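You operate a simulated robot arm through the tools that you are given. There is no shell and no other tool. Be economical: measure what you need, move in short steps, check, and stop when the job is done.

Carry out the task below with a simulated robot arm. There is one attempt and no reset: what you move stays moved.

## Task
Put pinion and steel collar on the crank stand's shaft and crank it a full turn.
Fine: the pinion goes on first; turn the collar's blue knob fully tight before you crank; crank clockwise.

The check looks at the end state, three seconds after you hand in, the way a careful person would. Anything else that was tipped, shoved, dropped, spilled or broken makes it a failure.

## Robot
A 7-joint arm with a two-finger parallel gripper, fixed in place. Base frame: the origin is at the foot of the arm, x ahead of it, y to its left, z up; the work surface is at about z = 900. Readings come in mm, degrees, newtons and seconds.
With the tool pointing down near the work surface it reaches from about 240 to 680 mm from the base axis. Its first joint turns from -66.0 to 66.0 degrees. Payload 2.4 kg.
Tool frame: the origin (TCP) lies between the finger pads and is the grasp point; the fingertips stand 30 mm ahead of it; z points along the fingers, y is the line along which they close. Largest opening 94 mm; finger width 28, thickness 10; the body of the gripper, 50 by 96 mm, starts 55 mm behind the TCP.
Orientation is told as [roll, pitch, yaw] about the base's x, y, z axes, in that order, counted from this pose: with the fingers straight down and closing along the base's y, the tool's x points along the base's -x, its y along +y and its z along -z.

## Interface
- The arm moves only by the tool drive_tool. Its argument "motion" is a list of rows, each an object (a shift or turn left out is 0, a gripper value left out holds the last) with "translation": the shift along the base's x, y, z in units of 20 mm (1.0 is 20 mm), a list of three; "rotation": the turn, a rotation vector about the base's x, y, z in units of 6 degrees (1.0 is 6 degrees), a list of three. In form: [{"translation": [dx, dy, dz], "rotation": [rx, ry, rz]}, ...]. A call has 1 to 12 rows; each row shifts and turns the commanded pose from where the row before left it. "hand" is the opening, from 0 (shut) to 1 (fully open), set as the call begins (left out, the last holds). A call with a number of a shift or a turn outside -1 to 1 is refused whole. Rows are played at 5 a second. More than 50 mm and 8.6 degrees between two rows, or a gripper value outside its range, and nothing of the call is played. A pose out of reach is approached as far as the arm can. The call stops where the force on the tool passes 40 N (or 10 N more than at its start, if that is more) or the arm is blocked; 0.2 s more then pass. Each finger travels about 153 mm/s and halts on what it meets, pressing with about 30 N; the grip force reading is that of the motor and also rises with nothing between the fingers. The clock runs only during rows and for 0.2 s after the last one: add rows that do not move to give the fingers time. It gives the time, the measured TCP pose, the force on the tool (base axes), the opening and the grip force at its end, in the units of the frame above (readings bear some noise), with the torque about the TCP (base axes, N m) and any sound that the robot's microphone picked up.
- Cameras (640 x 400 px; columns grow to the right, rows downward): "scene" is fixed at [35.9, 466.5, 1449.9]; the picture's right is [-0.80, -0.60, 0.00], its down [-0.33, 0.45, -0.83] and it looks along [0.49, -0.66, -0.56] (base axes); focal length 326 px, centre (320, 200). "wrist" rides on the gripper at [76, 14, -103] in the tool frame; the picture's right is [-0.18, 0.98, 0.00], its down [-0.75, -0.14, -0.64] and it looks along [-0.63, -0.12, 0.77] (tool axes); focal length 243 px, centre (320, 200).
- camera(camera): a new picture of that camera. It takes no simulated time.
- locate(camera, pixels): for up to 12 pixels [column, row] of the newest picture of that camera ("zoom" is the newest enlarged one), the place [x, y, z] in the base frame of the surface seen there, good to about 3 mm, but the place of the scene camera against the robot may be out by one fixed shift of up to 12 mm in any direction. It takes no simulated time.
- enlarge(camera, box): a new picture of the part [left, top, right, bottom] of that camera's present view, enlarged. It takes no simulated time.
- hand_in(): hands the job in; it is judged then, once.

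Work in short steps. Measure before you move; look again where a grasp or a placing could have gone wrong, and mend it. You have 80 turns and 38 pictures in all, those below and enlarged ones among them. Open the gripper and draw the arm clear of the work before you hand the job in, unless the task says otherwise; then end with one line.

The tools are called as a command line: name --argument value ..., lists and objects as JSON in quotes. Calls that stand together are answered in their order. drive_tool: Moves the arm, as the interface text tells. Its arguments: {"type":"object","properties":{"motion":{"type":"array"},"hand":{"type":"number"}},"required":["motion"]} The other tools are called the same way: camera (camera) takes a picture; locate (camera, pixels) gives the place of the surface under pixels of a picture; enlarge (camera, box) takes an enlarged picture of a part of a camera's view; hand_in () hands the job in.

At the start:

```text
time: 0.0
tcp_pos: [305.7, -107.2, 1214.7]
ee_rot: [0.0, -0.1, 0.1]
force: [-0.4, 0.8, -0.2]
moment: [-0.01, 0.0, -0.01]
opening: 93.7
finger_force: 0.1
```

scene: 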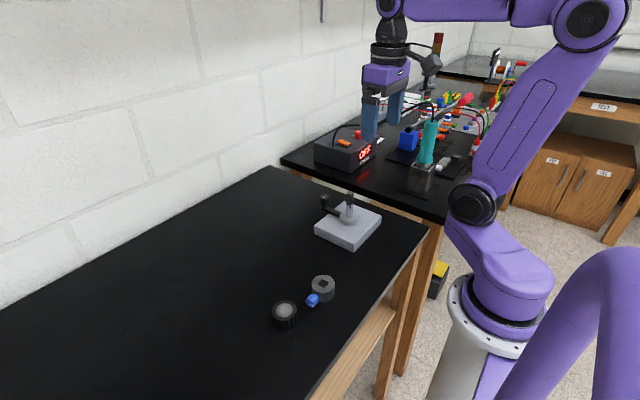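
wrist: 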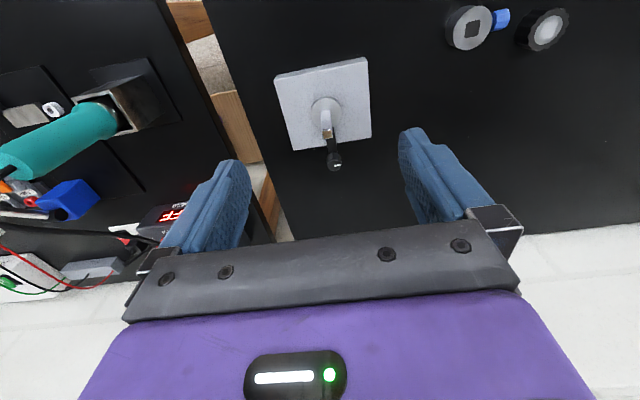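

The pictures show the crank stand near (347,225), the collar with its blue knob near (322,288), and a dark pinion near (285,313). I enlarge these for detail.

enlarge --camera "scene" --box '[250, 180, 400, 340]'

enlarge --camera "wrist" --box '[260, 0, 580, 200]'

```text
2.50 times, centred on (325, 260) of scene
```

zoom: 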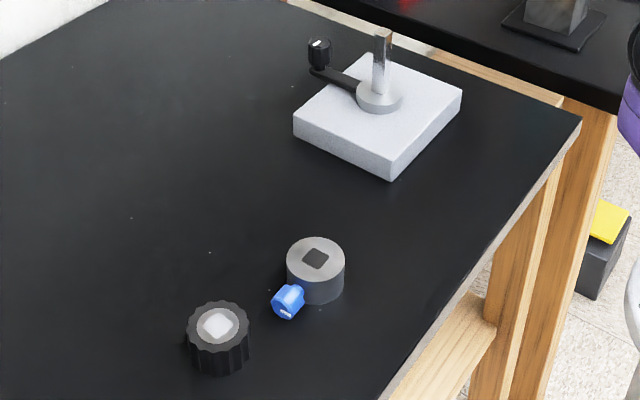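

```text
2.00 times, centred on (420, 100) of wrist
```

zoom: 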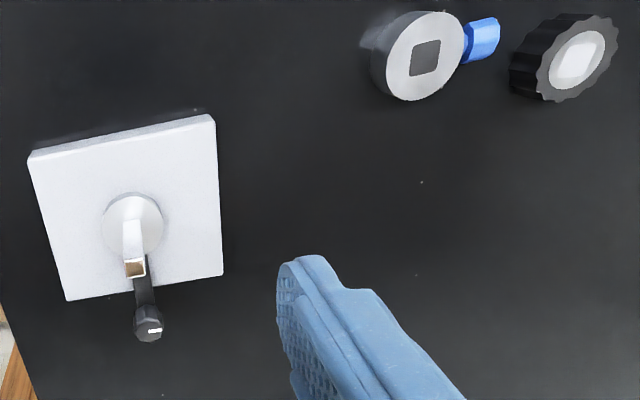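

The shaft looks square and vertical. I locate the main points in the wrist zoom and in the scene picture.

locate --camera "zoom" --pixels '[[134, 268], [108, 210], [148, 322], [400, 60], [425, 57], [482, 38], [577, 58], [545, 75], [28, 160], [212, 115], [223, 276], [66, 300]]'

locate --camera "scene" --pixels '[[284, 309], [322, 283], [314, 300], [324, 199], [347, 194]]'

```text
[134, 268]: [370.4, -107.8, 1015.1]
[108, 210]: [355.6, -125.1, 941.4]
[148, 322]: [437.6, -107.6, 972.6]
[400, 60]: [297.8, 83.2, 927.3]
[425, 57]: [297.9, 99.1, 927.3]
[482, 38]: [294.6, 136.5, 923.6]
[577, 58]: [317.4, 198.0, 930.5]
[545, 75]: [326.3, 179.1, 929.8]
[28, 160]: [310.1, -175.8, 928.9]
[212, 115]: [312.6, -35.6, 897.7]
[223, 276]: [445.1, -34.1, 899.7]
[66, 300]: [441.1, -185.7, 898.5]
```

```text
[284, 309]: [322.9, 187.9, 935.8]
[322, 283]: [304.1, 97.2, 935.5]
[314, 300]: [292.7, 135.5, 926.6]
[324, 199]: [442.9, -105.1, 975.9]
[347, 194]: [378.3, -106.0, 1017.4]
```

The scene camera reads about +6, 0, +5 mm off from the wrist. I move above the loose parts to look at them more closely.

drive_tool --motion '[{"translation": [-0.2, 1, -0.4]}, {"translation": [-0.2, 1, -0.4]}, {"translation": [-0.2, 1, -0.4]}, {"translation": [-0.2, 1, -0.4]}, {"translation": [-0.2, 1, -0.4]}, {"translation": [-0.2, 1, -0.4]}, {"translation": [-0.2, 1, -0.4]}, {"translation": [-0.2, 1, -0.4]}, {"translation": [-0.2, 1, -0.4]}, {"translation": [-0.2, 1, -0.4]}, {"translation": [-0.2, 1, -0.4]}, {"translation": [-0.2, 1, -0.4]}]'

camera --camera "wrist"

```text
time: 2.6
tcp_pos: [258.4, 132.8, 1118.4]
ee_rot: [0.0, 0.1, -0.1]
force: [-0.4, -0.3, -0.8]
moment: [0.01, 0.0, 0.03]
opening: 94.1
finger_force: 0.1
```

```text
33 pictures are left
```

wrist: 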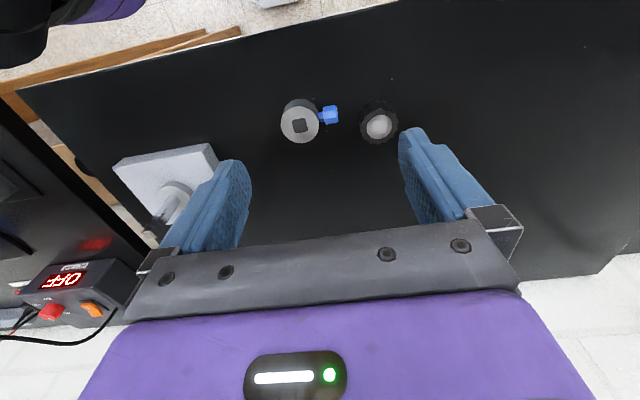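

enlarge --camera "wrist" --box '[270, 85, 410, 155]'

```text
4.57 times, centred on (340, 120) of wrist
```

zoom: 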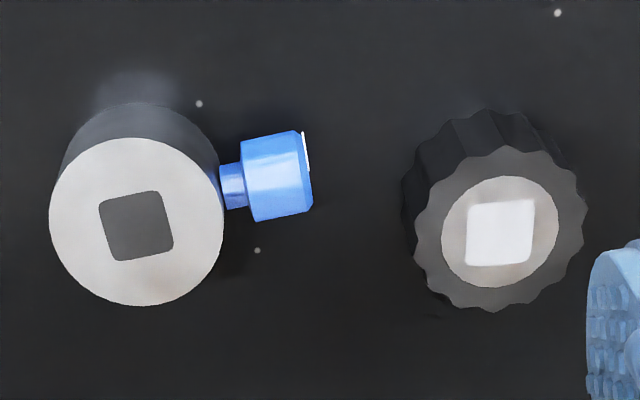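

Both parts have square bores. I measure the bore corners, the rims and the knob.

locate --camera "zoom" --pixels '[[52, 222], [222, 222], [137, 142], [137, 302], [98, 205], [158, 192], [174, 245], [114, 260], [232, 187], [305, 170], [280, 135], [292, 218]]'

locate --camera "zoom" --pixels '[[442, 232], [558, 228], [500, 178], [500, 286], [468, 205], [533, 201], [530, 262], [466, 265], [420, 235], [582, 230], [498, 152], [498, 306]]'

```text
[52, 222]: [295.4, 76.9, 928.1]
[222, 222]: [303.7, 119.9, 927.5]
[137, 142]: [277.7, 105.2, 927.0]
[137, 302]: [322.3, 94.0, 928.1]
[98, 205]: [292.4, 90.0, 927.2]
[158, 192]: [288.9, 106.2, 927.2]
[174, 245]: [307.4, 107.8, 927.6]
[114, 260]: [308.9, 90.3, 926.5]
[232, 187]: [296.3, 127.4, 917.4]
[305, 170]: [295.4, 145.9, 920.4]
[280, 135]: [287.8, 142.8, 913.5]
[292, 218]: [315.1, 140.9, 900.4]
```

```text
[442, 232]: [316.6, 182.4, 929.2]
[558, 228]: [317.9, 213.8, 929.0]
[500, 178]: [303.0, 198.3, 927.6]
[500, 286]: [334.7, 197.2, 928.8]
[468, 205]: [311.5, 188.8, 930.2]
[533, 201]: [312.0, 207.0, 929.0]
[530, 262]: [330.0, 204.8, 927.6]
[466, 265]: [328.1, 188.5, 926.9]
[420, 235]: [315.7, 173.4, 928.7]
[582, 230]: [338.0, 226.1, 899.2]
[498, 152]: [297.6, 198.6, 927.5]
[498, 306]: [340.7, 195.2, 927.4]
```

Collar: centre about (299.5, 98.5), Ø45, top 927.5, yaw about +5°, knob pointing +y. Pinion: centre about (319, 198), Ø43, top 928, yaw about −4°. I go above the pinion with the fingers partly open so they miss the knob.

drive_tool --motion '[{"translation": [0.505, 0.543, -0.99]}, {"translation": [0.505, 0.543, -0.99]}, {"translation": [0.505, 0.543, -0.99]}, {"translation": [0.505, 0.543, -0.99]}, {"translation": [0.505, 0.543, -0.99]}, {"translation": [0.505, 0.543, -0.99]}]' --hand 0.66

camera --camera "wrist"

```text
time: 4.0
tcp_pos: [320.5, 197.3, 1002.0]
ee_rot: [0.0, 0.0, 0.0]
force: [-0.5, 0.0, 0.3]
moment: [-0.04, -0.01, 0.01]
opening: 61.9
finger_force: 0.1
```

```text
31 pictures are left
```

wrist: 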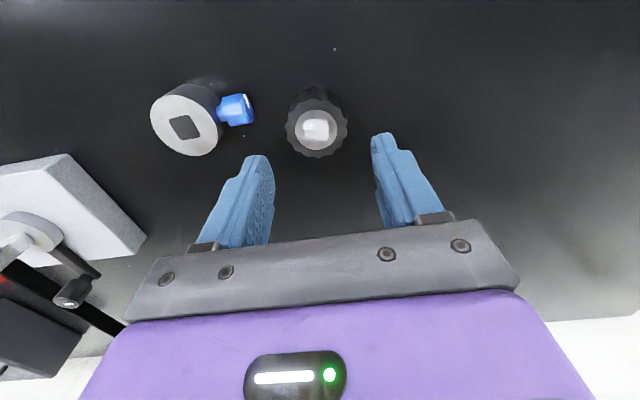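

Closer now, I recheck the pinion centre (around 316,130).

locate --camera "wrist" --pixels '[[289, 130], [344, 130], [316, 107], [316, 154], [316, 130], [184, 126], [155, 118], [212, 128], [236, 98], [236, 122], [249, 108]]'

```text
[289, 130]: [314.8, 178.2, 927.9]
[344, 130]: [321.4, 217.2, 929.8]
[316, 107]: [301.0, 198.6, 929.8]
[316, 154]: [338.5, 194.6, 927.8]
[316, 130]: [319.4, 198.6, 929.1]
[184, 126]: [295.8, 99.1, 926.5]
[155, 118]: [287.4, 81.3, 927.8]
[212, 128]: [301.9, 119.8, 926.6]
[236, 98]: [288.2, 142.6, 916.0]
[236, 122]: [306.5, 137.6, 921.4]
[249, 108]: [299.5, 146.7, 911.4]
```

Centre confirmed at about (319, 198), radius about 21. I descend so the fingertips stop a few mm above the table.

drive_tool --motion '[{"translation": [-0.05, 0.02, -0.85]}, {"translation": [0, 0, -0.85]}, {"translation": [0, 0, -0.85]}, {"translation": [0, 0, -0.8]}, {}]'

drive_tool --motion '[{}, {}, {}]' --hand 0.2

```text
time: 5.2
tcp_pos: [319.1, 199.1, 934.3]
ee_rot: [0.0, 0.1, 0.0]
force: [-0.5, -0.4, -0.6]
moment: [-0.05, -0.01, 0.01]
opening: 62.2
finger_force: 0.0
```

```text
time: 6.0
tcp_pos: [319.2, 198.3, 934.4]
ee_rot: [0.2, 0.0, -0.1]
force: [0.7, -5.4, 24.5]
moment: [-0.21, -0.18, -0.24]
opening: 47.2
finger_force: 29.5
```

Opening 47.2 with grip force 29.5, so it holds, but there is 24 N upward. I lift slightly and look.

drive_tool --motion '[{"translation": [0, 0, 0.25]}, {"translation": [0, 0, 0.25]}, {}]'

enlarge --camera "wrist" --box '[200, 60, 440, 260]'

```text
time: 6.8
tcp_pos: [317.5, 199.4, 944.8]
ee_rot: [0.0, 0.0, 0.0]
force: [-0.1, 0.3, -0.1]
moment: [-0.02, 0.01, 0.01]
opening: 47.1
finger_force: 29.8
```

```text
2.00 times, centred on (320, 160) of wrist
```

zoom: 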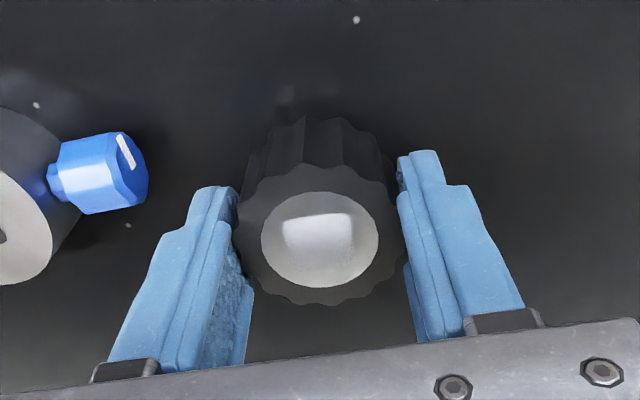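

I lift further to confirm the pinion is held.

drive_tool --motion '[{"translation": [0, 0, 1]}, {"translation": [0, 0, 1]}, {"translation": [0, 0, 1]}, {"translation": [0, 0, 1]}, {"translation": [0, 0, 1]}, {}]'

enlarge --camera "wrist" --box '[200, 60, 440, 260]'

```text
time: 8.2
tcp_pos: [318.6, 197.9, 1045.4]
ee_rot: [-0.1, 0.0, 0.0]
force: [0.4, 0.2, -1.1]
moment: [0.03, -0.02, -0.01]
opening: 47.1
finger_force: 29.7
```

```text
2.00 times, centred on (320, 160) of wrist
```

zoom: 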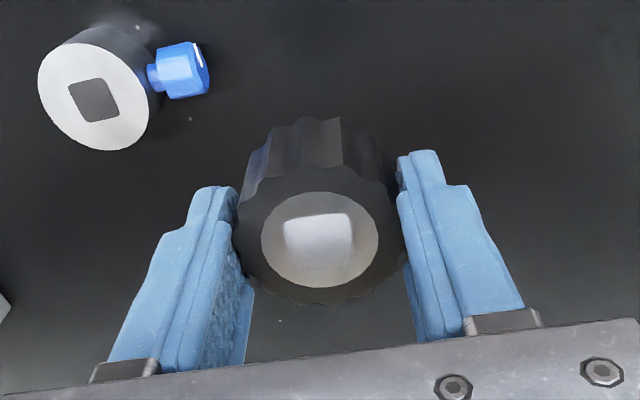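

It is held. The white square in the bore puzzles me: it could be a through-hole, a blind hole or a boss. I check depth inside it.

locate --camera "zoom" --pixels '[[318, 222], [318, 232], [318, 245], [300, 240], [340, 240], [318, 260], [275, 240], [368, 240], [318, 205], [318, 278], [245, 230], [395, 230]]'

enlarge --camera "wrist" --box '[310, 145, 410, 215]'

```text
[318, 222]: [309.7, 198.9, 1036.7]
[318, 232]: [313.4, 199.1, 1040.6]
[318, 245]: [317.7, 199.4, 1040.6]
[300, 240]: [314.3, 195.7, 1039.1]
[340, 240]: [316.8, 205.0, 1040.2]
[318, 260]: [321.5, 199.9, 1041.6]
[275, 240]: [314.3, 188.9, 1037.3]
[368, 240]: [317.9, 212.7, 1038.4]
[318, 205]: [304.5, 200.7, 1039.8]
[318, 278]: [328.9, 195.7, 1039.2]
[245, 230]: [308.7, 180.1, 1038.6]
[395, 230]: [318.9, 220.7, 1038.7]
```

```text
5.71 times, centred on (360, 180) of wrist
```

zoom: 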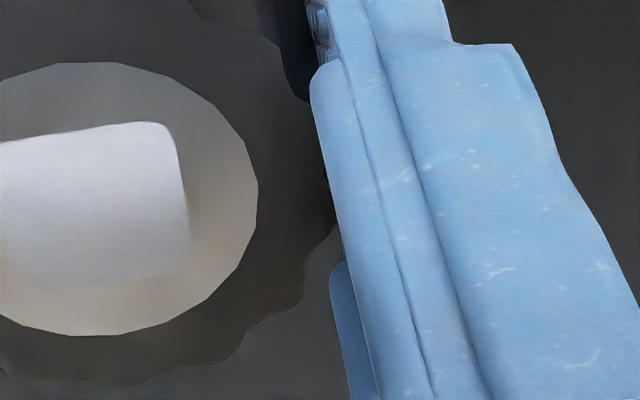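

Depth shows the white square lies flush with the face, as does the dark one on the collar, so I can't tell a hole from a plug. I tilt the tool to show the pinion's underside to the scene camera.

drive_tool --motion '[{"translation": [0.5, 0, 1], "rotation": [1, 0, 0]}, {"translation": [0.5, 0, 1], "rotation": [1, 0, 0]}, {"translation": [0.5, 0, 1], "rotation": [1, 0, 0]}, {"translation": [0.5, 0, 1], "rotation": [1, 0, 0]}, {"translation": [0, 0, 1], "rotation": [1, 0, 0]}, {"translation": [0, 0, 1], "rotation": [1, 0, 0]}, {"translation": [0, 0, 0], "rotation": [1, 0, 0]}, {"translation": [0, 0, 0], "rotation": [1, 0, 0]}, {"translation": [0, 0, 0], "rotation": [1, 0, 0]}, {"translation": [0, 0, 0], "rotation": [1, 0, 0]}, {"translation": [0, 0, 0], "rotation": [1, 0, 0]}, {"translation": [0, 0, 0], "rotation": [1, 0, 0]}]'

camera --camera "scene"

```text
time: 10.8
tcp_pos: [358.7, 197.5, 1163.8]
ee_rot: [72.1, -0.1, -0.1]
force: [0.5, -0.6, -0.6]
moment: [-0.03, 0.0, -0.01]
opening: 46.7
finger_force: 30.1
```

```text
27 pictures are left
```

scene: 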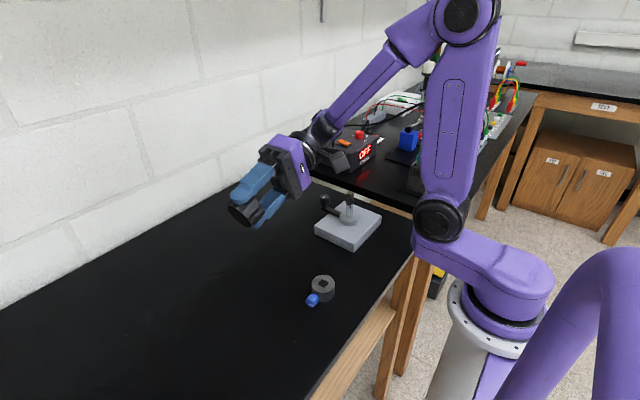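

The tilt works well. I turn it further so the underside faces the camera.

drive_tool --motion '[{"rotation": [1, 0, 0]}, {"rotation": [1, 0, 0]}, {"rotation": [1, 0, 0]}, {"rotation": [1, 0, 0]}, {"rotation": [1, 0, 0]}, {"rotation": [0, 0, 1]}, {"rotation": [0, 0, 1]}, {"rotation": [0, 0, 1]}, {"rotation": [0, 0, 1]}]'

enlarge --camera "scene" --box '[200, 120, 328, 248]'

```text
time: 12.8
tcp_pos: [358.0, 198.1, 1163.7]
ee_rot: [101.9, 0.0, 24.0]
force: [0.3, 0.2, -0.5]
moment: [-0.01, 0.01, 0.02]
opening: 46.8
finger_force: 29.7
```

```text
3.12 times, centred on (264, 184) of scene
```

zoom: 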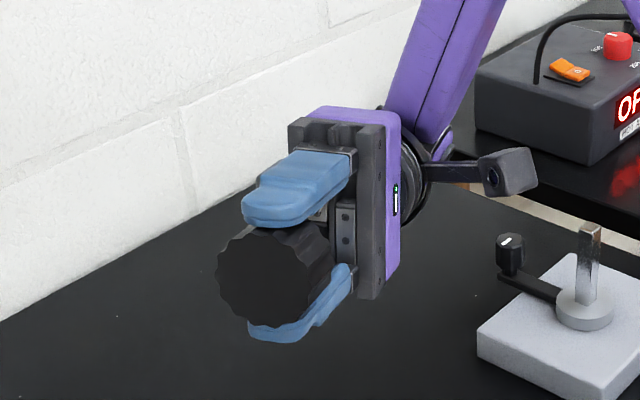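

The underside looks plain and dark. I zoom in tightly on it and check its depth.

enlarge --camera "scene" --box '[238, 188, 278, 233]'

locate --camera "zoom" --pixels '[[200, 150], [250, 150], [250, 200], [250, 230], [300, 200], [250, 260], [200, 200], [350, 200], [250, 300], [300, 150]]'

```text
8.89 times, centred on (258, 210) of scene
```

zoom: 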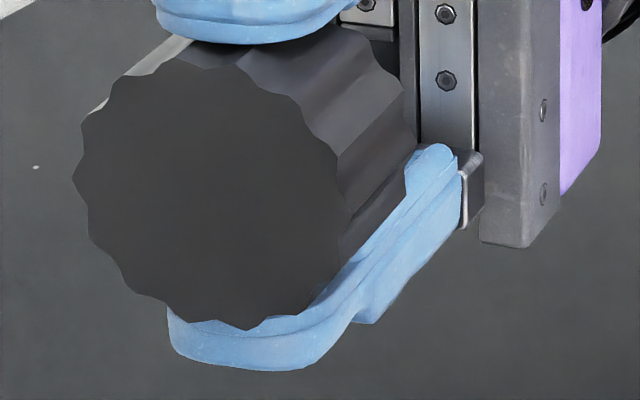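

```text
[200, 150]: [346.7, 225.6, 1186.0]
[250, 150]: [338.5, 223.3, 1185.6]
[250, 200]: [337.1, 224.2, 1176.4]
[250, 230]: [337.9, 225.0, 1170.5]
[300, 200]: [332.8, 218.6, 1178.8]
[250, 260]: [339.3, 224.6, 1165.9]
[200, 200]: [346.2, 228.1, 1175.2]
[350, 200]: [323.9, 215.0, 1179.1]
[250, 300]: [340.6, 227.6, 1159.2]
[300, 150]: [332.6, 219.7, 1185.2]
```

The underside is drawn solid, so the square marks on top are likely how the bores are drawn. I return upright while moving toward the stand.

drive_tool --motion '[{"rotation": [0, 0, -1]}, {"rotation": [0, 0, -1]}, {"rotation": [0, 0, -1]}, {"rotation": [0, 0, -1]}, {"translation": [-0.3, -1, 0], "rotation": [-1, 0, 0]}, {"translation": [-0.3, -1, 0], "rotation": [-1, 0, 0]}, {"translation": [-0.3, -1, 0], "rotation": [-1, 0, 0]}, {"translation": [-0.3, -1, 0], "rotation": [-1, 0, 0]}, {"translation": [-0.3, -1, 0], "rotation": [-1, 0, 0]}, {"translation": [-0.3, -1, 0], "rotation": [-1, 0, 0]}, {"translation": [-0.3, -1, 0], "rotation": [-1, 0, 0]}, {"translation": [-0.3, -1, 0], "rotation": [-1, 0, 0]}]'

drive_tool --motion '[{"translation": [-0.3, -1, 0], "rotation": [-1, 0, 0]}, {"translation": [-0.3, -1, 0], "rotation": [-1, 0, 0]}, {"translation": [-0.3, -1, 0], "rotation": [-1, 0, 0]}, {"translation": [-0.3, -1, 0], "rotation": [-1, 0, 0]}, {"translation": [-0.3, -1, 0], "rotation": [-1, 0, 0]}, {"translation": [-0.3, -1, 0], "rotation": [-1, 0, 0]}, {"translation": [-0.3, -1, 0], "rotation": [-1, 0, 0]}, {"translation": [-0.3, -0.3, 0], "rotation": [-1, 0, 0]}, {"rotation": [-1, 0, 0]}, {}]'

camera --camera "wrist"

```text
time: 15.4
tcp_pos: [309.9, 36.2, 1164.2]
ee_rot: [53.9, 0.0, 0.0]
force: [0.0, 0.5, -1.2]
moment: [-0.01, -0.01, -0.01]
opening: 47.1
finger_force: 30.4
```

```text
time: 17.6
tcp_pos: [263.6, -108.2, 1165.4]
ee_rot: [-0.2, 0.0, 0.0]
force: [0.5, 0.1, 0.2]
moment: [0.0, 0.02, 0.01]
opening: 47.2
finger_force: 30.0
```

```text
24 pictures are left
```

wrist: 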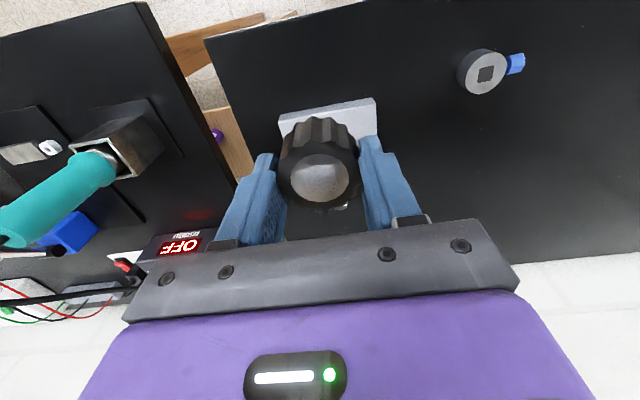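

The pinion hides the shaft, and the white square looks faded here. I move aside by +y so the shaft is visible, then zoom.

drive_tool --motion '[{"translation": [0.5, 1, 0]}, {"translation": [0.5, 1, 0]}, {"translation": [0.5, 1, 0]}, {"translation": [0.5, 1, 0]}, {}]'

enlarge --camera "wrist" --box '[120, 60, 380, 260]'

```text
time: 18.8
tcp_pos: [301.6, -29.2, 1163.8]
ee_rot: [0.0, 0.0, -0.1]
force: [0.1, -0.8, -0.4]
moment: [-0.01, 0.04, 0.02]
opening: 47.2
finger_force: 30.0
```

```text
2.00 times, centred on (250, 160) of wrist
```

zoom: 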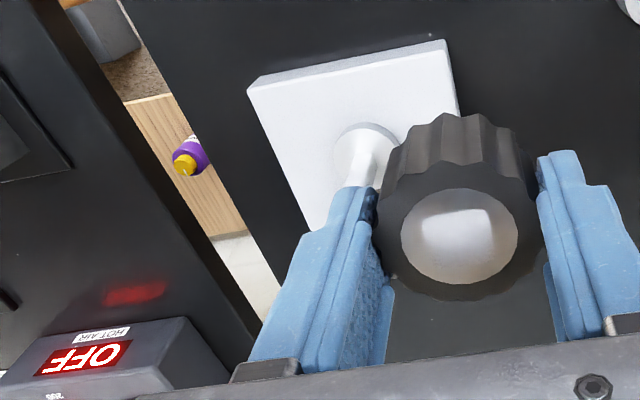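

The bore mark is just a glossy surface. The shaft is still hidden behind the finger, so I shift another 80 mm in +y.

drive_tool --motion '[{"translation": [-0.3, 1, -0.5]}, {"translation": [-0.3, 1, -0.5]}, {"translation": [-0.3, 1, -0.5]}, {"translation": [-0.3, 1, -0.5]}, {}]'

enlarge --camera "wrist" --box '[100, 60, 260, 180]'

```text
time: 20.0
tcp_pos: [278.5, 51.7, 1125.2]
ee_rot: [-0.1, 0.0, -0.1]
force: [0.2, -0.3, -1.8]
moment: [0.01, 0.01, -0.01]
opening: 47.1
finger_force: 30.1
```

```text
3.33 times, centred on (180, 120) of wrist
```

zoom: 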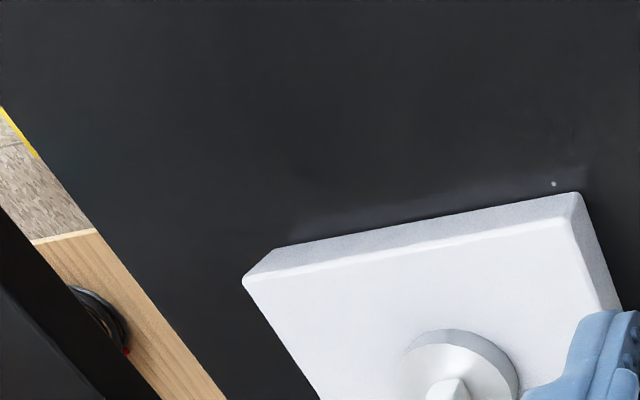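

The shaft is now just below the frame. I move +x so it moves up in the view.

drive_tool --motion '[{"translation": [1, 0.6, 0.5]}, {"translation": [1, 0.6, 0.5]}, {"translation": [1, 0.6, 0.5]}, {"translation": [1, 0.6, 0.5]}, {}]'

enlarge --camera "wrist" --box '[60, 40, 260, 190]'

```text
time: 21.2
tcp_pos: [359.4, 100.6, 1166.5]
ee_rot: [0.0, 0.0, -0.1]
force: [0.3, 0.3, -0.2]
moment: [0.0, 0.02, 0.03]
opening: 47.0
finger_force: 30.3
```

```text
2.67 times, centred on (160, 115) of wrist
```

zoom: 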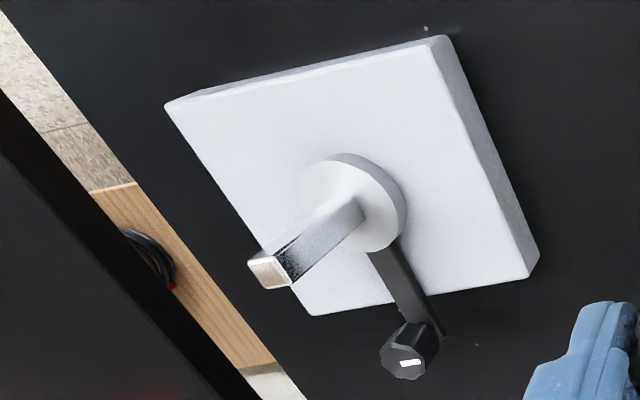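

The square shaft and crank are now clear. I measure the shaft top corners, its foot, the crank arm and the handle.

locate --camera "zoom" --pixels '[[251, 262], [281, 259], [291, 286], [264, 288], [270, 273], [330, 195], [380, 225], [398, 215], [410, 275], [410, 362], [388, 355], [435, 340]]'

locate --camera "zoom" --pixels '[[165, 105], [440, 40], [537, 250], [318, 310], [300, 240], [330, 220], [350, 245], [308, 180], [400, 180], [378, 168], [440, 325], [410, 345]]'

```text
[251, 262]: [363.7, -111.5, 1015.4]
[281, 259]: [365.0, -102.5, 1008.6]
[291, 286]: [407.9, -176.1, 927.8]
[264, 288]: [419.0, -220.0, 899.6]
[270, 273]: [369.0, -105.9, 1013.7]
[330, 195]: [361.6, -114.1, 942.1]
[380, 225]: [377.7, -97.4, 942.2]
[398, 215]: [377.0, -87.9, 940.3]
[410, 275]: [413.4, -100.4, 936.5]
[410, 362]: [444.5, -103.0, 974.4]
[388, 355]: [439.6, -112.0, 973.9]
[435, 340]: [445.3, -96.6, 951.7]
```

```text
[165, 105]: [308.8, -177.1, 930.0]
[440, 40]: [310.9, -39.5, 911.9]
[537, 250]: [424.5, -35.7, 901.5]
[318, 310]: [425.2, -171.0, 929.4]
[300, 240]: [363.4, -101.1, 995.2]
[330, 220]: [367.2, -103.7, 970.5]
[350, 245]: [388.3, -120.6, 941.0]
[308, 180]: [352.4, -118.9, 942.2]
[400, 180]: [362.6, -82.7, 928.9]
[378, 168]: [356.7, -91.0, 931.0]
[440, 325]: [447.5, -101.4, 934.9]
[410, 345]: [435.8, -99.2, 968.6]
```

I zoom tightly on the shaft top to get its yaw.

enlarge --camera "wrist" --box '[125, 129, 165, 154]'

locate --camera "zoom" --pixels '[[180, 160], [220, 200], [260, 220], [150, 200], [200, 170]]'

```text
16.00 times, centred on (145, 142) of wrist
```

zoom: 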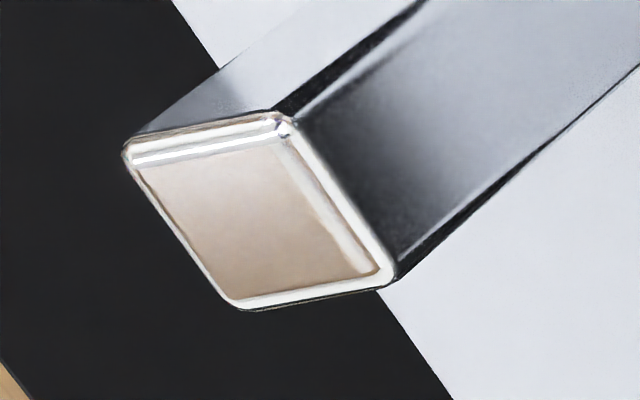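

```text
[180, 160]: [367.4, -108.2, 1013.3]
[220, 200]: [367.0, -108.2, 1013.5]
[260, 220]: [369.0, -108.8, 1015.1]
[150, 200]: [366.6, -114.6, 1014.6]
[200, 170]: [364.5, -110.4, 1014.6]
```

Shaft is about 12.6 mm square, yaw about 0°, centre roughly (370, −109), and the bores are about 17 mm, so there's generous clearance. I average many readings for the centre.

locate --camera "zoom" --pixels '[[261, 212], [261, 212], [231, 182], [291, 242], [291, 182], [231, 242], [221, 212], [301, 212], [261, 172], [261, 252], [201, 172], [321, 252]]'

locate --camera "zoom" --pixels '[[261, 212], [261, 212], [231, 182], [291, 242], [291, 182], [231, 242], [221, 212], [301, 212], [261, 172], [261, 252], [201, 172], [321, 252]]'

```text
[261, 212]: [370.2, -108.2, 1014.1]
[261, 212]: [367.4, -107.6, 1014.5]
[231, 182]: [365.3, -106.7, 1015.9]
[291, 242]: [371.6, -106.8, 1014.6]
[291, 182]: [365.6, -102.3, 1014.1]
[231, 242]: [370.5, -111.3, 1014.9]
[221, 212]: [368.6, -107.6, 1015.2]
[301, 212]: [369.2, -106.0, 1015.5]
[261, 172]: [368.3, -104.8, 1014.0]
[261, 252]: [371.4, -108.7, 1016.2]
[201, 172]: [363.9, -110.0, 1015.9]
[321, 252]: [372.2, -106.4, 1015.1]
```

```text
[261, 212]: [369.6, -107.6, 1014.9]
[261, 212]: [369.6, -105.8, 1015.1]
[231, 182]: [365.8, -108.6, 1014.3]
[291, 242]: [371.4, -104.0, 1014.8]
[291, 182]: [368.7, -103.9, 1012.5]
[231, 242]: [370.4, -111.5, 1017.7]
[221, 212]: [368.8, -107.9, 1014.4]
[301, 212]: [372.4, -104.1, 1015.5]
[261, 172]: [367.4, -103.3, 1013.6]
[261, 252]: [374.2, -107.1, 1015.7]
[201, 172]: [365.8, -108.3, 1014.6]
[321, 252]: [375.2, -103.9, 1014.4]
```

Shaft centre about (369.4, −106.8), top 1015. Now I measure where the pinion bore sits relative to the TCP in the same way.

enlarge --camera "wrist" --box '[272, 145, 368, 205]'

```text
6.67 times, centred on (320, 175) of wrist
```

zoom: 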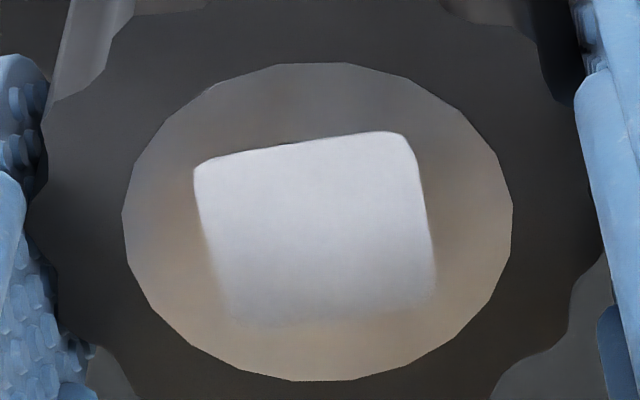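

locate --camera "zoom" --pixels '[[317, 222], [317, 222], [217, 222], [417, 222], [317, 142], [317, 302], [250, 160], [384, 284], [384, 160], [250, 284], [160, 222], [474, 222]]'

locate --camera "zoom" --pixels '[[317, 222], [317, 222], [217, 222], [417, 222], [317, 142], [317, 302], [250, 160], [384, 284], [384, 160], [250, 284], [160, 222], [474, 222]]'

```text
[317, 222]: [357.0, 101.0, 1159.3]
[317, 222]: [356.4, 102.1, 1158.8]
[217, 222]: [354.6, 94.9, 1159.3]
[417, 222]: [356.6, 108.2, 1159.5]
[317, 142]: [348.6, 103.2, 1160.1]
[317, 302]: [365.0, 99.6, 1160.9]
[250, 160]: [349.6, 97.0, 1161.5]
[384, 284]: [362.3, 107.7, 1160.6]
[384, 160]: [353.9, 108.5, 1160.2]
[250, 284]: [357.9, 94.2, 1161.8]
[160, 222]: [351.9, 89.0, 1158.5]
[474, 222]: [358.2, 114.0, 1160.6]
```

```text
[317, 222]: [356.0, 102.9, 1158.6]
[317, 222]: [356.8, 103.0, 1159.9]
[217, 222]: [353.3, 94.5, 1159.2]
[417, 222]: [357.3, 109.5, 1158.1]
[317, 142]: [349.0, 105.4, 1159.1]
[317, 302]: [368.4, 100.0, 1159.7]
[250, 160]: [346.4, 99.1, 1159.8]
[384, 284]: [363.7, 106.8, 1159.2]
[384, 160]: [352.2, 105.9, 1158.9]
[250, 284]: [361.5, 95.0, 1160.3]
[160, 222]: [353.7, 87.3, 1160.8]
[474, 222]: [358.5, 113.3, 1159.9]
```

Pinion centre sits at TCP + (−2, +0.5), with its bottom about 34 mm below the TCP. I go above the shaft, to TCP (371.4, −107.3, 1080).

drive_tool --motion '[{"translation": [0.0545, -0.945, -0.393]}, {"translation": [0.0545, -0.945, -0.393]}, {"translation": [0.0545, -0.945, -0.393]}, {"translation": [0.0545, -0.945, -0.393]}, {"translation": [0.0545, -0.945, -0.393]}, {"translation": [0.0545, -0.945, -0.393]}, {"translation": [0.0545, -0.945, -0.393]}, {"translation": [0.0545, -0.945, -0.393]}, {"translation": [0.0545, -0.945, -0.393]}, {"translation": [0.0545, -0.945, -0.393]}, {"translation": [0.0545, -0.945, -0.393]}, {}, {}]'

```text
refused: the rows must be a list of 1 to 12 entries
```

That had too many rows, so I trim the list to 12.

drive_tool --motion '[{"translation": [0.0545, -0.945, -0.393]}, {"translation": [0.0545, -0.945, -0.393]}, {"translation": [0.0545, -0.945, -0.393]}, {"translation": [0.0545, -0.945, -0.393]}, {"translation": [0.0545, -0.945, -0.393]}, {"translation": [0.0545, -0.945, -0.393]}, {"translation": [0.0545, -0.945, -0.393]}, {"translation": [0.0545, -0.945, -0.393]}, {"translation": [0.0545, -0.945, -0.393]}, {"translation": [0.0545, -0.945, -0.393]}, {"translation": [0.0545, -0.945, -0.393]}, {}]'

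drive_tool --motion '[{"translation": [0, 0, -0.5]}, {"translation": [0, 0, -0.5]}, {}]'

enlarge --camera "scene" --box '[290, 140, 410, 260]'

```text
time: 23.8
tcp_pos: [369.8, -108.7, 1077.7]
ee_rot: [0.1, 0.0, -0.1]
force: [0.1, 0.6, 0.0]
moment: [-0.02, 0.04, 0.0]
opening: 47.1
finger_force: 29.9
```

```text
time: 24.6
tcp_pos: [369.6, -108.3, 1058.4]
ee_rot: [0.0, 0.0, 0.0]
force: [0.1, 0.6, -0.6]
moment: [0.01, 0.05, -0.01]
opening: 46.7
finger_force: 29.9
```

```text
3.33 times, centred on (350, 200) of scene
```

zoom: 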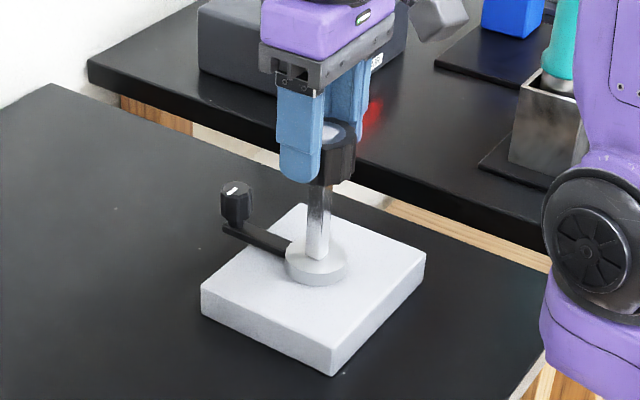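

The pinion hangs just above the shaft and looks centred. I correct by about 1 mm and descend in small steps.

drive_tool --motion '[{"translation": [0.08, 0.05, -0.25]}, {"translation": [0, 0, -0.25]}, {"translation": [0, 0, -0.25]}, {"translation": [0, 0, -0.25]}, {"translation": [0, 0, -0.25]}, {"translation": [0, 0, -0.25]}]'

```text
time: 25.3
tcp_pos: [371.7, -106.8, 1049.2]
ee_rot: [-0.2, -0.3, 0.0]
force: [-1.1, 1.0, 9.1]
moment: [-0.05, 0.06, 0.0]
opening: 46.9
finger_force: 29.5
stopped in row 3: the force on the tool passed its limit at 52 N (the readings are from after the stop); the commanded pose is now the measured one
```

Contact came at z ≈ 1049, with the pinion bottom resting on the shaft top. The moment suggests the shaft lies to −x, −y of the bore, so I lift 2 mm, shift (−1.4, −2.2) and try again.

drive_tool --motion '[{"translation": [0, 0, 0.12]}, {"translation": [-0.07, -0.11, 0]}, {}, {"translation": [0, 0, -0.12]}, {"translation": [0, 0, -0.12]}, {"translation": [0, 0, -0.12]}, {"translation": [0, 0, -0.12]}, {"translation": [0, 0, -0.12]}]'

```text
time: 27.1
tcp_pos: [371.3, -108.9, 1040.4]
ee_rot: [-0.1, -0.2, 0.1]
force: [-0.4, -0.9, -0.7]
moment: [0.03, 0.02, -0.01]
opening: 47.3
finger_force: 29.9
```

It slid on with no force. I continue down toward the seat at TCP z ≈ 976.

drive_tool --motion '[{"translation": [0, 0, -0.5]}, {"translation": [0, 0, -0.5]}, {"translation": [0, 0, -0.5]}, {"translation": [0, 0, -0.5]}, {"translation": [0, 0, -0.5]}, {"translation": [0, 0, -0.4]}, {}]'

```text
time: 28.7
tcp_pos: [372.1, -109.4, 981.2]
ee_rot: [0.0, -0.3, 0.0]
force: [-0.4, -0.2, -0.1]
moment: [-0.03, 0.0, 0.04]
opening: 47.1
finger_force: 30.2
```

drive_tool --motion '[{"translation": [0, 0, -0.1]}, {"translation": [0, 0, -0.1]}, {"translation": [0, 0, -0.1]}, {"translation": [0, 0, -0.1]}]'

enlarge --camera "scene" --box '[290, 140, 410, 260]'

```text
time: 29.5
tcp_pos: [370.7, -108.5, 977.2]
ee_rot: [-0.1, -0.2, 0.0]
force: [-4.7, 1.8, 13.4]
moment: [0.08, -0.09, 0.03]
opening: 46.8
finger_force: 29.9
stopped in row 4: the force on the tool passed its limit at 48 N (the readings are from after the stop); the commanded pose is now the measured one
```

```text
3.33 times, centred on (350, 200) of scene
```

zoom: 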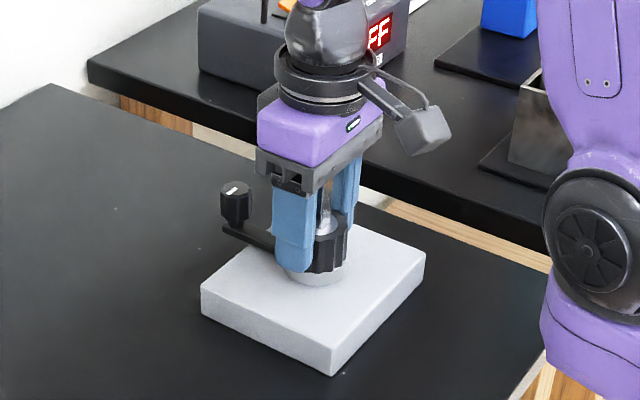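

The pinion is seated on the hub (stop at z 977). I release and rise straight up.

drive_tool --motion '[{}, {}, {"translation": [0, 0, 1]}, {"translation": [0, 0, 1]}, {"translation": [0, 0, 1]}, {"translation": [0, 0, 1]}, {"translation": [0, 0, 1]}, {"translation": [0, 0, 1]}]' --hand 0.7

```text
time: 31.3
tcp_pos: [372.2, -109.6, 1098.7]
ee_rot: [-0.2, -0.2, 0.0]
force: [0.0, 0.2, 0.2]
moment: [0.02, 0.01, 0.05]
opening: 65.7
finger_force: 0.1
```

Now the collar. I'll grip it along x, leaving its knob free on the +y side, so I move above it while yawing −90°.

drive_tool --motion '[{"translation": [-0.33, 0.945, 0], "rotation": [0, 0, -1]}, {"translation": [-0.33, 0.945, 0], "rotation": [0, 0, -1]}, {"translation": [-0.33, 0.945, 0], "rotation": [0, 0, -1]}, {"translation": [-0.33, 0.945, 0], "rotation": [0, 0, -1]}, {"translation": [-0.33, 0.945, 0], "rotation": [0, 0, -1]}, {"translation": [-0.33, 0.945, 0], "rotation": [0, 0, -1]}, {"translation": [-0.33, 0.945, 0], "rotation": [0, 0, -1]}, {"translation": [-0.33, 0.945, 0], "rotation": [0, 0, -1]}, {"translation": [-0.33, 0.945, 0], "rotation": [0, 0, -1]}, {"translation": [-0.33, 0.945, 0], "rotation": [0, 0, -1]}, {"translation": [-0.33, 0.945, 0], "rotation": [0, 0, -1]}]' --hand 0.8

drive_tool --motion '[{"translation": [0, 0, -0.7], "rotation": [0, 0, -1]}, {"translation": [0, 0, -0.7], "rotation": [0, 0, -1]}, {"translation": [0, 0, -0.7], "rotation": [0, 0, -1]}, {"translation": [0, 0, -0.7], "rotation": [0, 0, -1]}, {"translation": [0, 0, -0.7]}, {"translation": [0, 0, -0.7]}, {}]'

camera --camera "wrist"

```text
time: 33.7
tcp_pos: [300.9, 98.3, 1096.2]
ee_rot: [-0.1, -0.1, -66.2]
force: [-0.1, 0.2, 0.4]
moment: [0.0, 0.02, 0.0]
opening: 75.1
finger_force: 0.0
```

```text
time: 35.3
tcp_pos: [300.3, 99.4, 1013.0]
ee_rot: [-0.1, -0.2, -90.0]
force: [0.1, 0.3, -0.1]
moment: [0.02, 0.03, 0.01]
opening: 75.3
finger_force: 0.1
```

```text
16 pictures are left
```

wrist: 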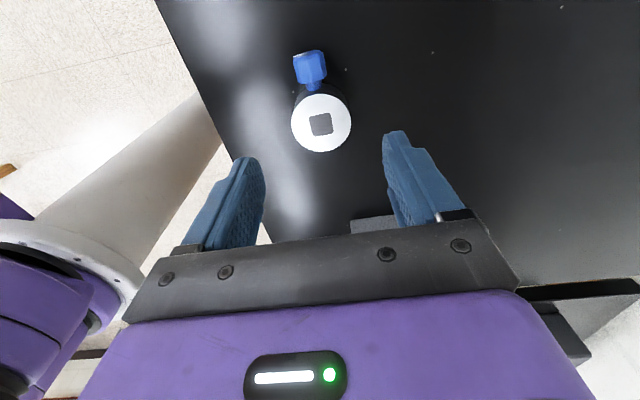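

The collar sits centred at (320,124) with the knob on the camera side. I descend and grip.

drive_tool --motion '[{"translation": [0, 0, -0.97]}, {"translation": [0, 0, -0.97]}, {"translation": [0, 0, -0.97]}, {"translation": [0, 0, -0.97]}, {}]'

drive_tool --motion '[{}, {}, {}]' --hand 0.2

drive_tool --motion '[{"translation": [0, 0, 0.5]}, {"translation": [0, 0, 1]}, {"translation": [0, 0, 1]}, {"translation": [0, 0, 1]}, {"translation": [0, 0, 1]}, {"translation": [0, 0, 1]}, {"translation": [0, 0, 1]}, {}]'

enlarge --camera "wrist" --box '[240, 105, 400, 205]'

```text
time: 36.5
tcp_pos: [300.2, 98.4, 935.1]
ee_rot: [-0.1, -0.2, -90.0]
force: [0.1, 0.2, -0.1]
moment: [0.01, 0.04, -0.03]
opening: 75.3
finger_force: 0.0
```

```text
time: 37.3
tcp_pos: [300.2, 98.5, 934.6]
ee_rot: [-0.2, -0.2, -90.0]
force: [0.7, 0.7, -1.0]
moment: [-0.01, 0.0, -0.02]
opening: 47.4
finger_force: 29.9
```

```text
time: 39.1
tcp_pos: [298.8, 98.5, 1066.7]
ee_rot: [-0.1, -0.2, -90.0]
force: [-0.3, -0.5, -0.6]
moment: [-0.02, -0.01, 0.04]
opening: 47.1
finger_force: 30.0
```

```text
4.00 times, centred on (320, 155) of wrist
```

zoom: 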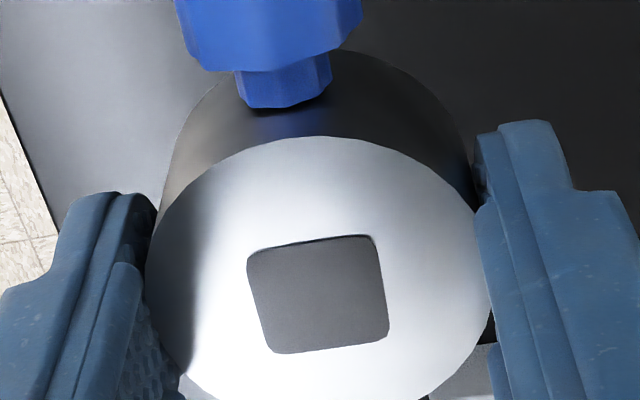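

Held squarely (opening 47.1). I measure the bore centre against the TCP.

locate --camera "zoom" --pixels '[[320, 296], [320, 296], [320, 296], [320, 296], [260, 296], [380, 296], [320, 250], [320, 342], [260, 250], [380, 342], [380, 250], [260, 342]]'

locate --camera "zoom" --pixels '[[320, 296], [320, 296], [320, 296], [320, 296], [260, 296], [380, 296], [320, 250], [320, 342], [260, 250], [380, 342], [380, 250], [260, 342]]'

```text
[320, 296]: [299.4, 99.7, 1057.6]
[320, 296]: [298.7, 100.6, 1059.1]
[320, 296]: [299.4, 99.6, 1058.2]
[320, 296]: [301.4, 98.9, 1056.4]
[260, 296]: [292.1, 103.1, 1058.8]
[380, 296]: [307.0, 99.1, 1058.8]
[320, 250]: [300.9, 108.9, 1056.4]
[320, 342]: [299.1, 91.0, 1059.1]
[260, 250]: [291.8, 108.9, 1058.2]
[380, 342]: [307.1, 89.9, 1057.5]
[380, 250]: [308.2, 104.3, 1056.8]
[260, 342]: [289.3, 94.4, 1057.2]
```

```text
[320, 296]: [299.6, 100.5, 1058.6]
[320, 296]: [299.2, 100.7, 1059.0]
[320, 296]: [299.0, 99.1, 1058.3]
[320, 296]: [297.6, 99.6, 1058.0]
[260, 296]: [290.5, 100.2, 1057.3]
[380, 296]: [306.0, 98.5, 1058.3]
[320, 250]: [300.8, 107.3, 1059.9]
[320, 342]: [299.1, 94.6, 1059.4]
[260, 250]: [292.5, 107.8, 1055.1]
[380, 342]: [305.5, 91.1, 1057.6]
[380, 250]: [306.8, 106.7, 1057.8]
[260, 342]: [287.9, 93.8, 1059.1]
```

Bore centre is at TCP + (−0.7, +1.1) and its yaw already matches the tool. I carry the collar above the shaft, to TCP about (370.8, −110, 1073).

drive_tool --motion '[{"translation": [0.322, -0.949, 0.03]}, {"translation": [0.322, -0.949, 0.03]}, {"translation": [0.322, -0.949, 0.03]}, {"translation": [0.322, -0.949, 0.03]}, {"translation": [0.322, -0.949, 0.03]}, {"translation": [0.322, -0.949, 0.03]}, {"translation": [0.322, -0.949, 0.03]}, {"translation": [0.322, -0.949, 0.03]}, {"translation": [0.322, -0.949, 0.03]}, {"translation": [0.322, -0.949, 0.03]}, {"translation": [0.322, -0.949, 0.03]}, {}]'

drive_tool --motion '[{}, {"translation": [0, 0, -0.3]}, {"translation": [0, 0, -0.3]}, {}]'

```text
time: 41.7
tcp_pos: [370.2, -111.5, 1069.5]
ee_rot: [-0.1, -0.2, -90.0]
force: [0.5, -0.6, -0.8]
moment: [0.01, -0.01, 0.06]
opening: 47.3
finger_force: 30.0
```

```text
time: 42.7
tcp_pos: [369.8, -110.9, 1060.1]
ee_rot: [-0.1, -0.1, -90.0]
force: [-0.8, 0.3, -2.1]
moment: [-0.03, 0.0, 0.02]
opening: 47.3
finger_force: 30.0
```

I'm close to the target, so I correct (+0.6, +0.8) and probe down gently.

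drive_tool --motion '[{"translation": [0.03, 0.04, -0.2]}, {"translation": [0, 0, -0.15]}, {"translation": [0, 0, -0.12]}, {"translation": [0, 0, -0.12]}, {"translation": [0, 0, -0.12]}, {"translation": [0, 0, -0.12]}, {"translation": [0, 0, -0.12]}, {"translation": [0, 0, -0.12]}]'

```text
time: 44.5
tcp_pos: [370.5, -109.1, 1039.1]
ee_rot: [-0.2, -0.2, -89.9]
force: [-0.2, 0.5, -1.1]
moment: [-0.02, -0.01, -0.03]
opening: 47.0
finger_force: 30.1
```

It went on first time. I continue down to the pinion (expected stop around z 1005).

drive_tool --motion '[{"translation": [0, 0, -0.4]}, {"translation": [0, 0, -0.4]}, {"translation": [0, 0, -0.4]}, {"translation": [0, 0, -0.2]}, {"translation": [0, 0, -0.1]}, {"translation": [0, 0, -0.1]}, {"translation": [0, 0, -0.1]}, {"translation": [0, 0, -0.1]}]'

```text
time: 46.3
tcp_pos: [371.0, -109.9, 1006.2]
ee_rot: [-0.1, -0.3, -90.1]
force: [-3.5, 1.5, 9.7]
moment: [-0.01, 0.22, 0.01]
opening: 47.3
finger_force: 30.1
stopped in row 8: the force on the tool passed its limit at 48 N (the readings are from after the stop); the commanded pose is now the measured one
```

The collar stopped at 1006, seated on the pinion. I release, rise straight up and look.

drive_tool --motion '[{}, {}, {"translation": [0, 0, 1]}, {"translation": [0, 0, 1]}, {"translation": [0, 0, 1]}, {"translation": [0, 0, 1]}, {"translation": [0, 0, 1]}, {"translation": [0, 0, 1]}, {}]' --hand 0.7

enlarge --camera "scene" --box '[300, 170, 400, 250]'

```text
time: 48.3
tcp_pos: [370.3, -111.0, 1126.4]
ee_rot: [-0.1, -0.2, -90.2]
force: [0.5, 0.2, 0.2]
moment: [0.01, -0.03, -0.04]
opening: 65.8
finger_force: 0.1
```

```text
5.00 times, centred on (350, 210) of scene
```

zoom: 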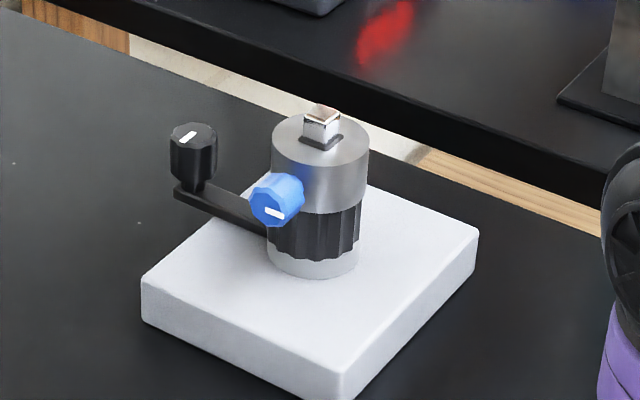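

Both parts are seated well, with the knob facing +y. I locate the knob and the collar's top edges as a reference.

locate --camera "zoom" --pixels '[[270, 207], [270, 207], [262, 200], [278, 215], [254, 205], [290, 205], [270, 190], [270, 222], [322, 113], [322, 113], [192, 140], [192, 140]]'

locate --camera "zoom" --pixels '[[270, 207], [270, 207], [262, 200], [278, 215], [254, 205], [290, 205], [270, 190], [270, 222], [322, 113], [322, 113], [192, 140], [192, 140]]'

```text
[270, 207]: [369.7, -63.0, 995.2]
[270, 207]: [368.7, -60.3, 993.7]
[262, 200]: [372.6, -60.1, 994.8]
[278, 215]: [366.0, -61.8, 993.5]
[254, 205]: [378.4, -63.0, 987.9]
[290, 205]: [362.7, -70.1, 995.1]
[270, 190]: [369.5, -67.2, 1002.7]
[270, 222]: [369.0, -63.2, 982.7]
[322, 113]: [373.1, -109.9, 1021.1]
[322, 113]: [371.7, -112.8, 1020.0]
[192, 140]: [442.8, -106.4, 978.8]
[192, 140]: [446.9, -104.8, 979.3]
```

```text
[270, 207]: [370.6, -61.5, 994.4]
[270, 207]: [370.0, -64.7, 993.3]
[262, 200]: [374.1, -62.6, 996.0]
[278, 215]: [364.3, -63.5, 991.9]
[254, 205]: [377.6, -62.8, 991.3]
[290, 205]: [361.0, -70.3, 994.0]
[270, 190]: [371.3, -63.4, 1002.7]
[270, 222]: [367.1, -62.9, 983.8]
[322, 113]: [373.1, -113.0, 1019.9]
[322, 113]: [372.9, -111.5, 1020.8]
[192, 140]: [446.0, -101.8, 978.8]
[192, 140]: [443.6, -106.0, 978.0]
```

Offset-corrected, the knob axis is near x 368, z 987, with its face at y ≈ −60. I'll approach horizontally along −y, so I first back off high and roll the tool by −90° about x.

drive_tool --motion '[{"translation": [0, 0.6, 0.2], "rotation": [-1, 0, 0]}, {"translation": [0, 0.6, 0.2], "rotation": [-1, 0, 0]}, {"translation": [0, 0.6, 0.2], "rotation": [-1, 0, 0]}, {"translation": [0, 0.6, 0.2], "rotation": [-1, 0, 0]}, {"translation": [0, 0.6, 0.2], "rotation": [-1, 0, 0]}, {"translation": [0, 0.6, 0.2], "rotation": [-1, 0, 0]}, {"translation": [0, 0.6, 0], "rotation": [-1, 0, 0]}, {"translation": [0, 0.6, 0], "rotation": [-1, 0, 0]}, {"translation": [0, 0.6, 0], "rotation": [-1, 0, 0]}, {"translation": [0, 0.6, 0], "rotation": [-1, 0, 0]}, {"translation": [0, 0.6, 0], "rotation": [-1, 0, 0]}, {"translation": [0, 0.6, 0], "rotation": [-1, 0, 0]}]'

drive_tool --motion '[{"rotation": [-1, 0, 0]}, {"rotation": [-1, 0, 0]}, {"rotation": [-1, 0, 0]}, {"rotation": [0, -1, 0]}, {"rotation": [0, -1, 0]}, {"rotation": [0, -1, 0]}, {"rotation": [0, -1, 0]}, {"rotation": [0, -1, 0]}, {"rotation": [0, -1, 0]}, {}]'

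```text
time: 50.9
tcp_pos: [370.3, 32.3, 1149.3]
ee_rot: [0.2, -72.4, -90.2]
force: [0.4, -0.3, 0.7]
moment: [0.03, 0.0, 0.04]
opening: 66.0
finger_force: 0.2
```

```text
time: 53.1
tcp_pos: [404.2, 37.3, 1196.4]
ee_rot: [90.3, -54.1, 179.5]
force: [0.6, 0.2, -0.4]
moment: [-0.02, 0.02, 0.01]
opening: 65.6
finger_force: 0.1
out of reach, approached as far as the arm can: row 7, 8, 9
```

Twisting that way hits a joint limit. I wind the other way (+y), which leaves room for the clockwise tightening stroke.

drive_tool --motion '[{"rotation": [0, 1, 0]}, {"rotation": [0, 1, 0]}, {"rotation": [0, 1, 0]}, {"rotation": [0, 1, 0]}, {"rotation": [0, 1, 0]}, {"rotation": [0, 1, 0]}, {"rotation": [0, 1, 0]}, {"rotation": [0, 1, 0]}, {"rotation": [0, 1, 0]}, {"rotation": [0, 1, 0]}, {"rotation": [0, 1, 0]}, {"rotation": [0, 1, 0]}]'

drive_tool --motion '[{"rotation": [0, 1, 0]}, {"rotation": [0, 1, 0]}, {"rotation": [0, 1, 0]}, {"rotation": [0, 1, 0]}, {"rotation": [0, 1, 0]}, {"rotation": [0, 1, 0]}, {"rotation": [0, 1, 0]}, {"rotation": [0, 1, 0]}, {"rotation": [0, 1, 0]}, {"rotation": [0, 1, 0]}, {"rotation": [0, 1, 0]}, {"rotation": [0, 1, 0]}]'

drive_tool --motion '[{"rotation": [0, 1, 0]}, {"rotation": [0, 1, 0]}, {"rotation": [0, 1, 0]}, {"rotation": [0, 1, 0]}, {"rotation": [0, 1, 0]}, {"rotation": [0, 1, 0]}, {"rotation": [0, 1, 0]}, {"rotation": [0, 1, 0]}, {"rotation": [0, 1, 0]}, {"rotation": [0, 1, 0]}, {"rotation": [0, 1, 0]}, {"rotation": [0, 1, 0]}]'

```text
time: 55.7
tcp_pos: [403.6, 39.1, 1196.9]
ee_rot: [-90.4, -54.0, 0.4]
force: [0.0, 0.3, -0.1]
moment: [-0.02, -0.03, 0.0]
opening: 65.7
finger_force: 0.0
```

```text
time: 58.3
tcp_pos: [405.1, 39.1, 1196.7]
ee_rot: [-90.0, 18.1, 0.1]
force: [-0.9, 0.2, -0.3]
moment: [-0.01, 0.0, 0.04]
opening: 65.8
finger_force: 0.0
```

```text
time: 60.9
tcp_pos: [403.8, 39.4, 1197.3]
ee_rot: [21.1, 89.6, 110.8]
force: [0.3, 0.2, -0.1]
moment: [0.03, -0.01, -0.02]
opening: 65.6
finger_force: 0.0
```

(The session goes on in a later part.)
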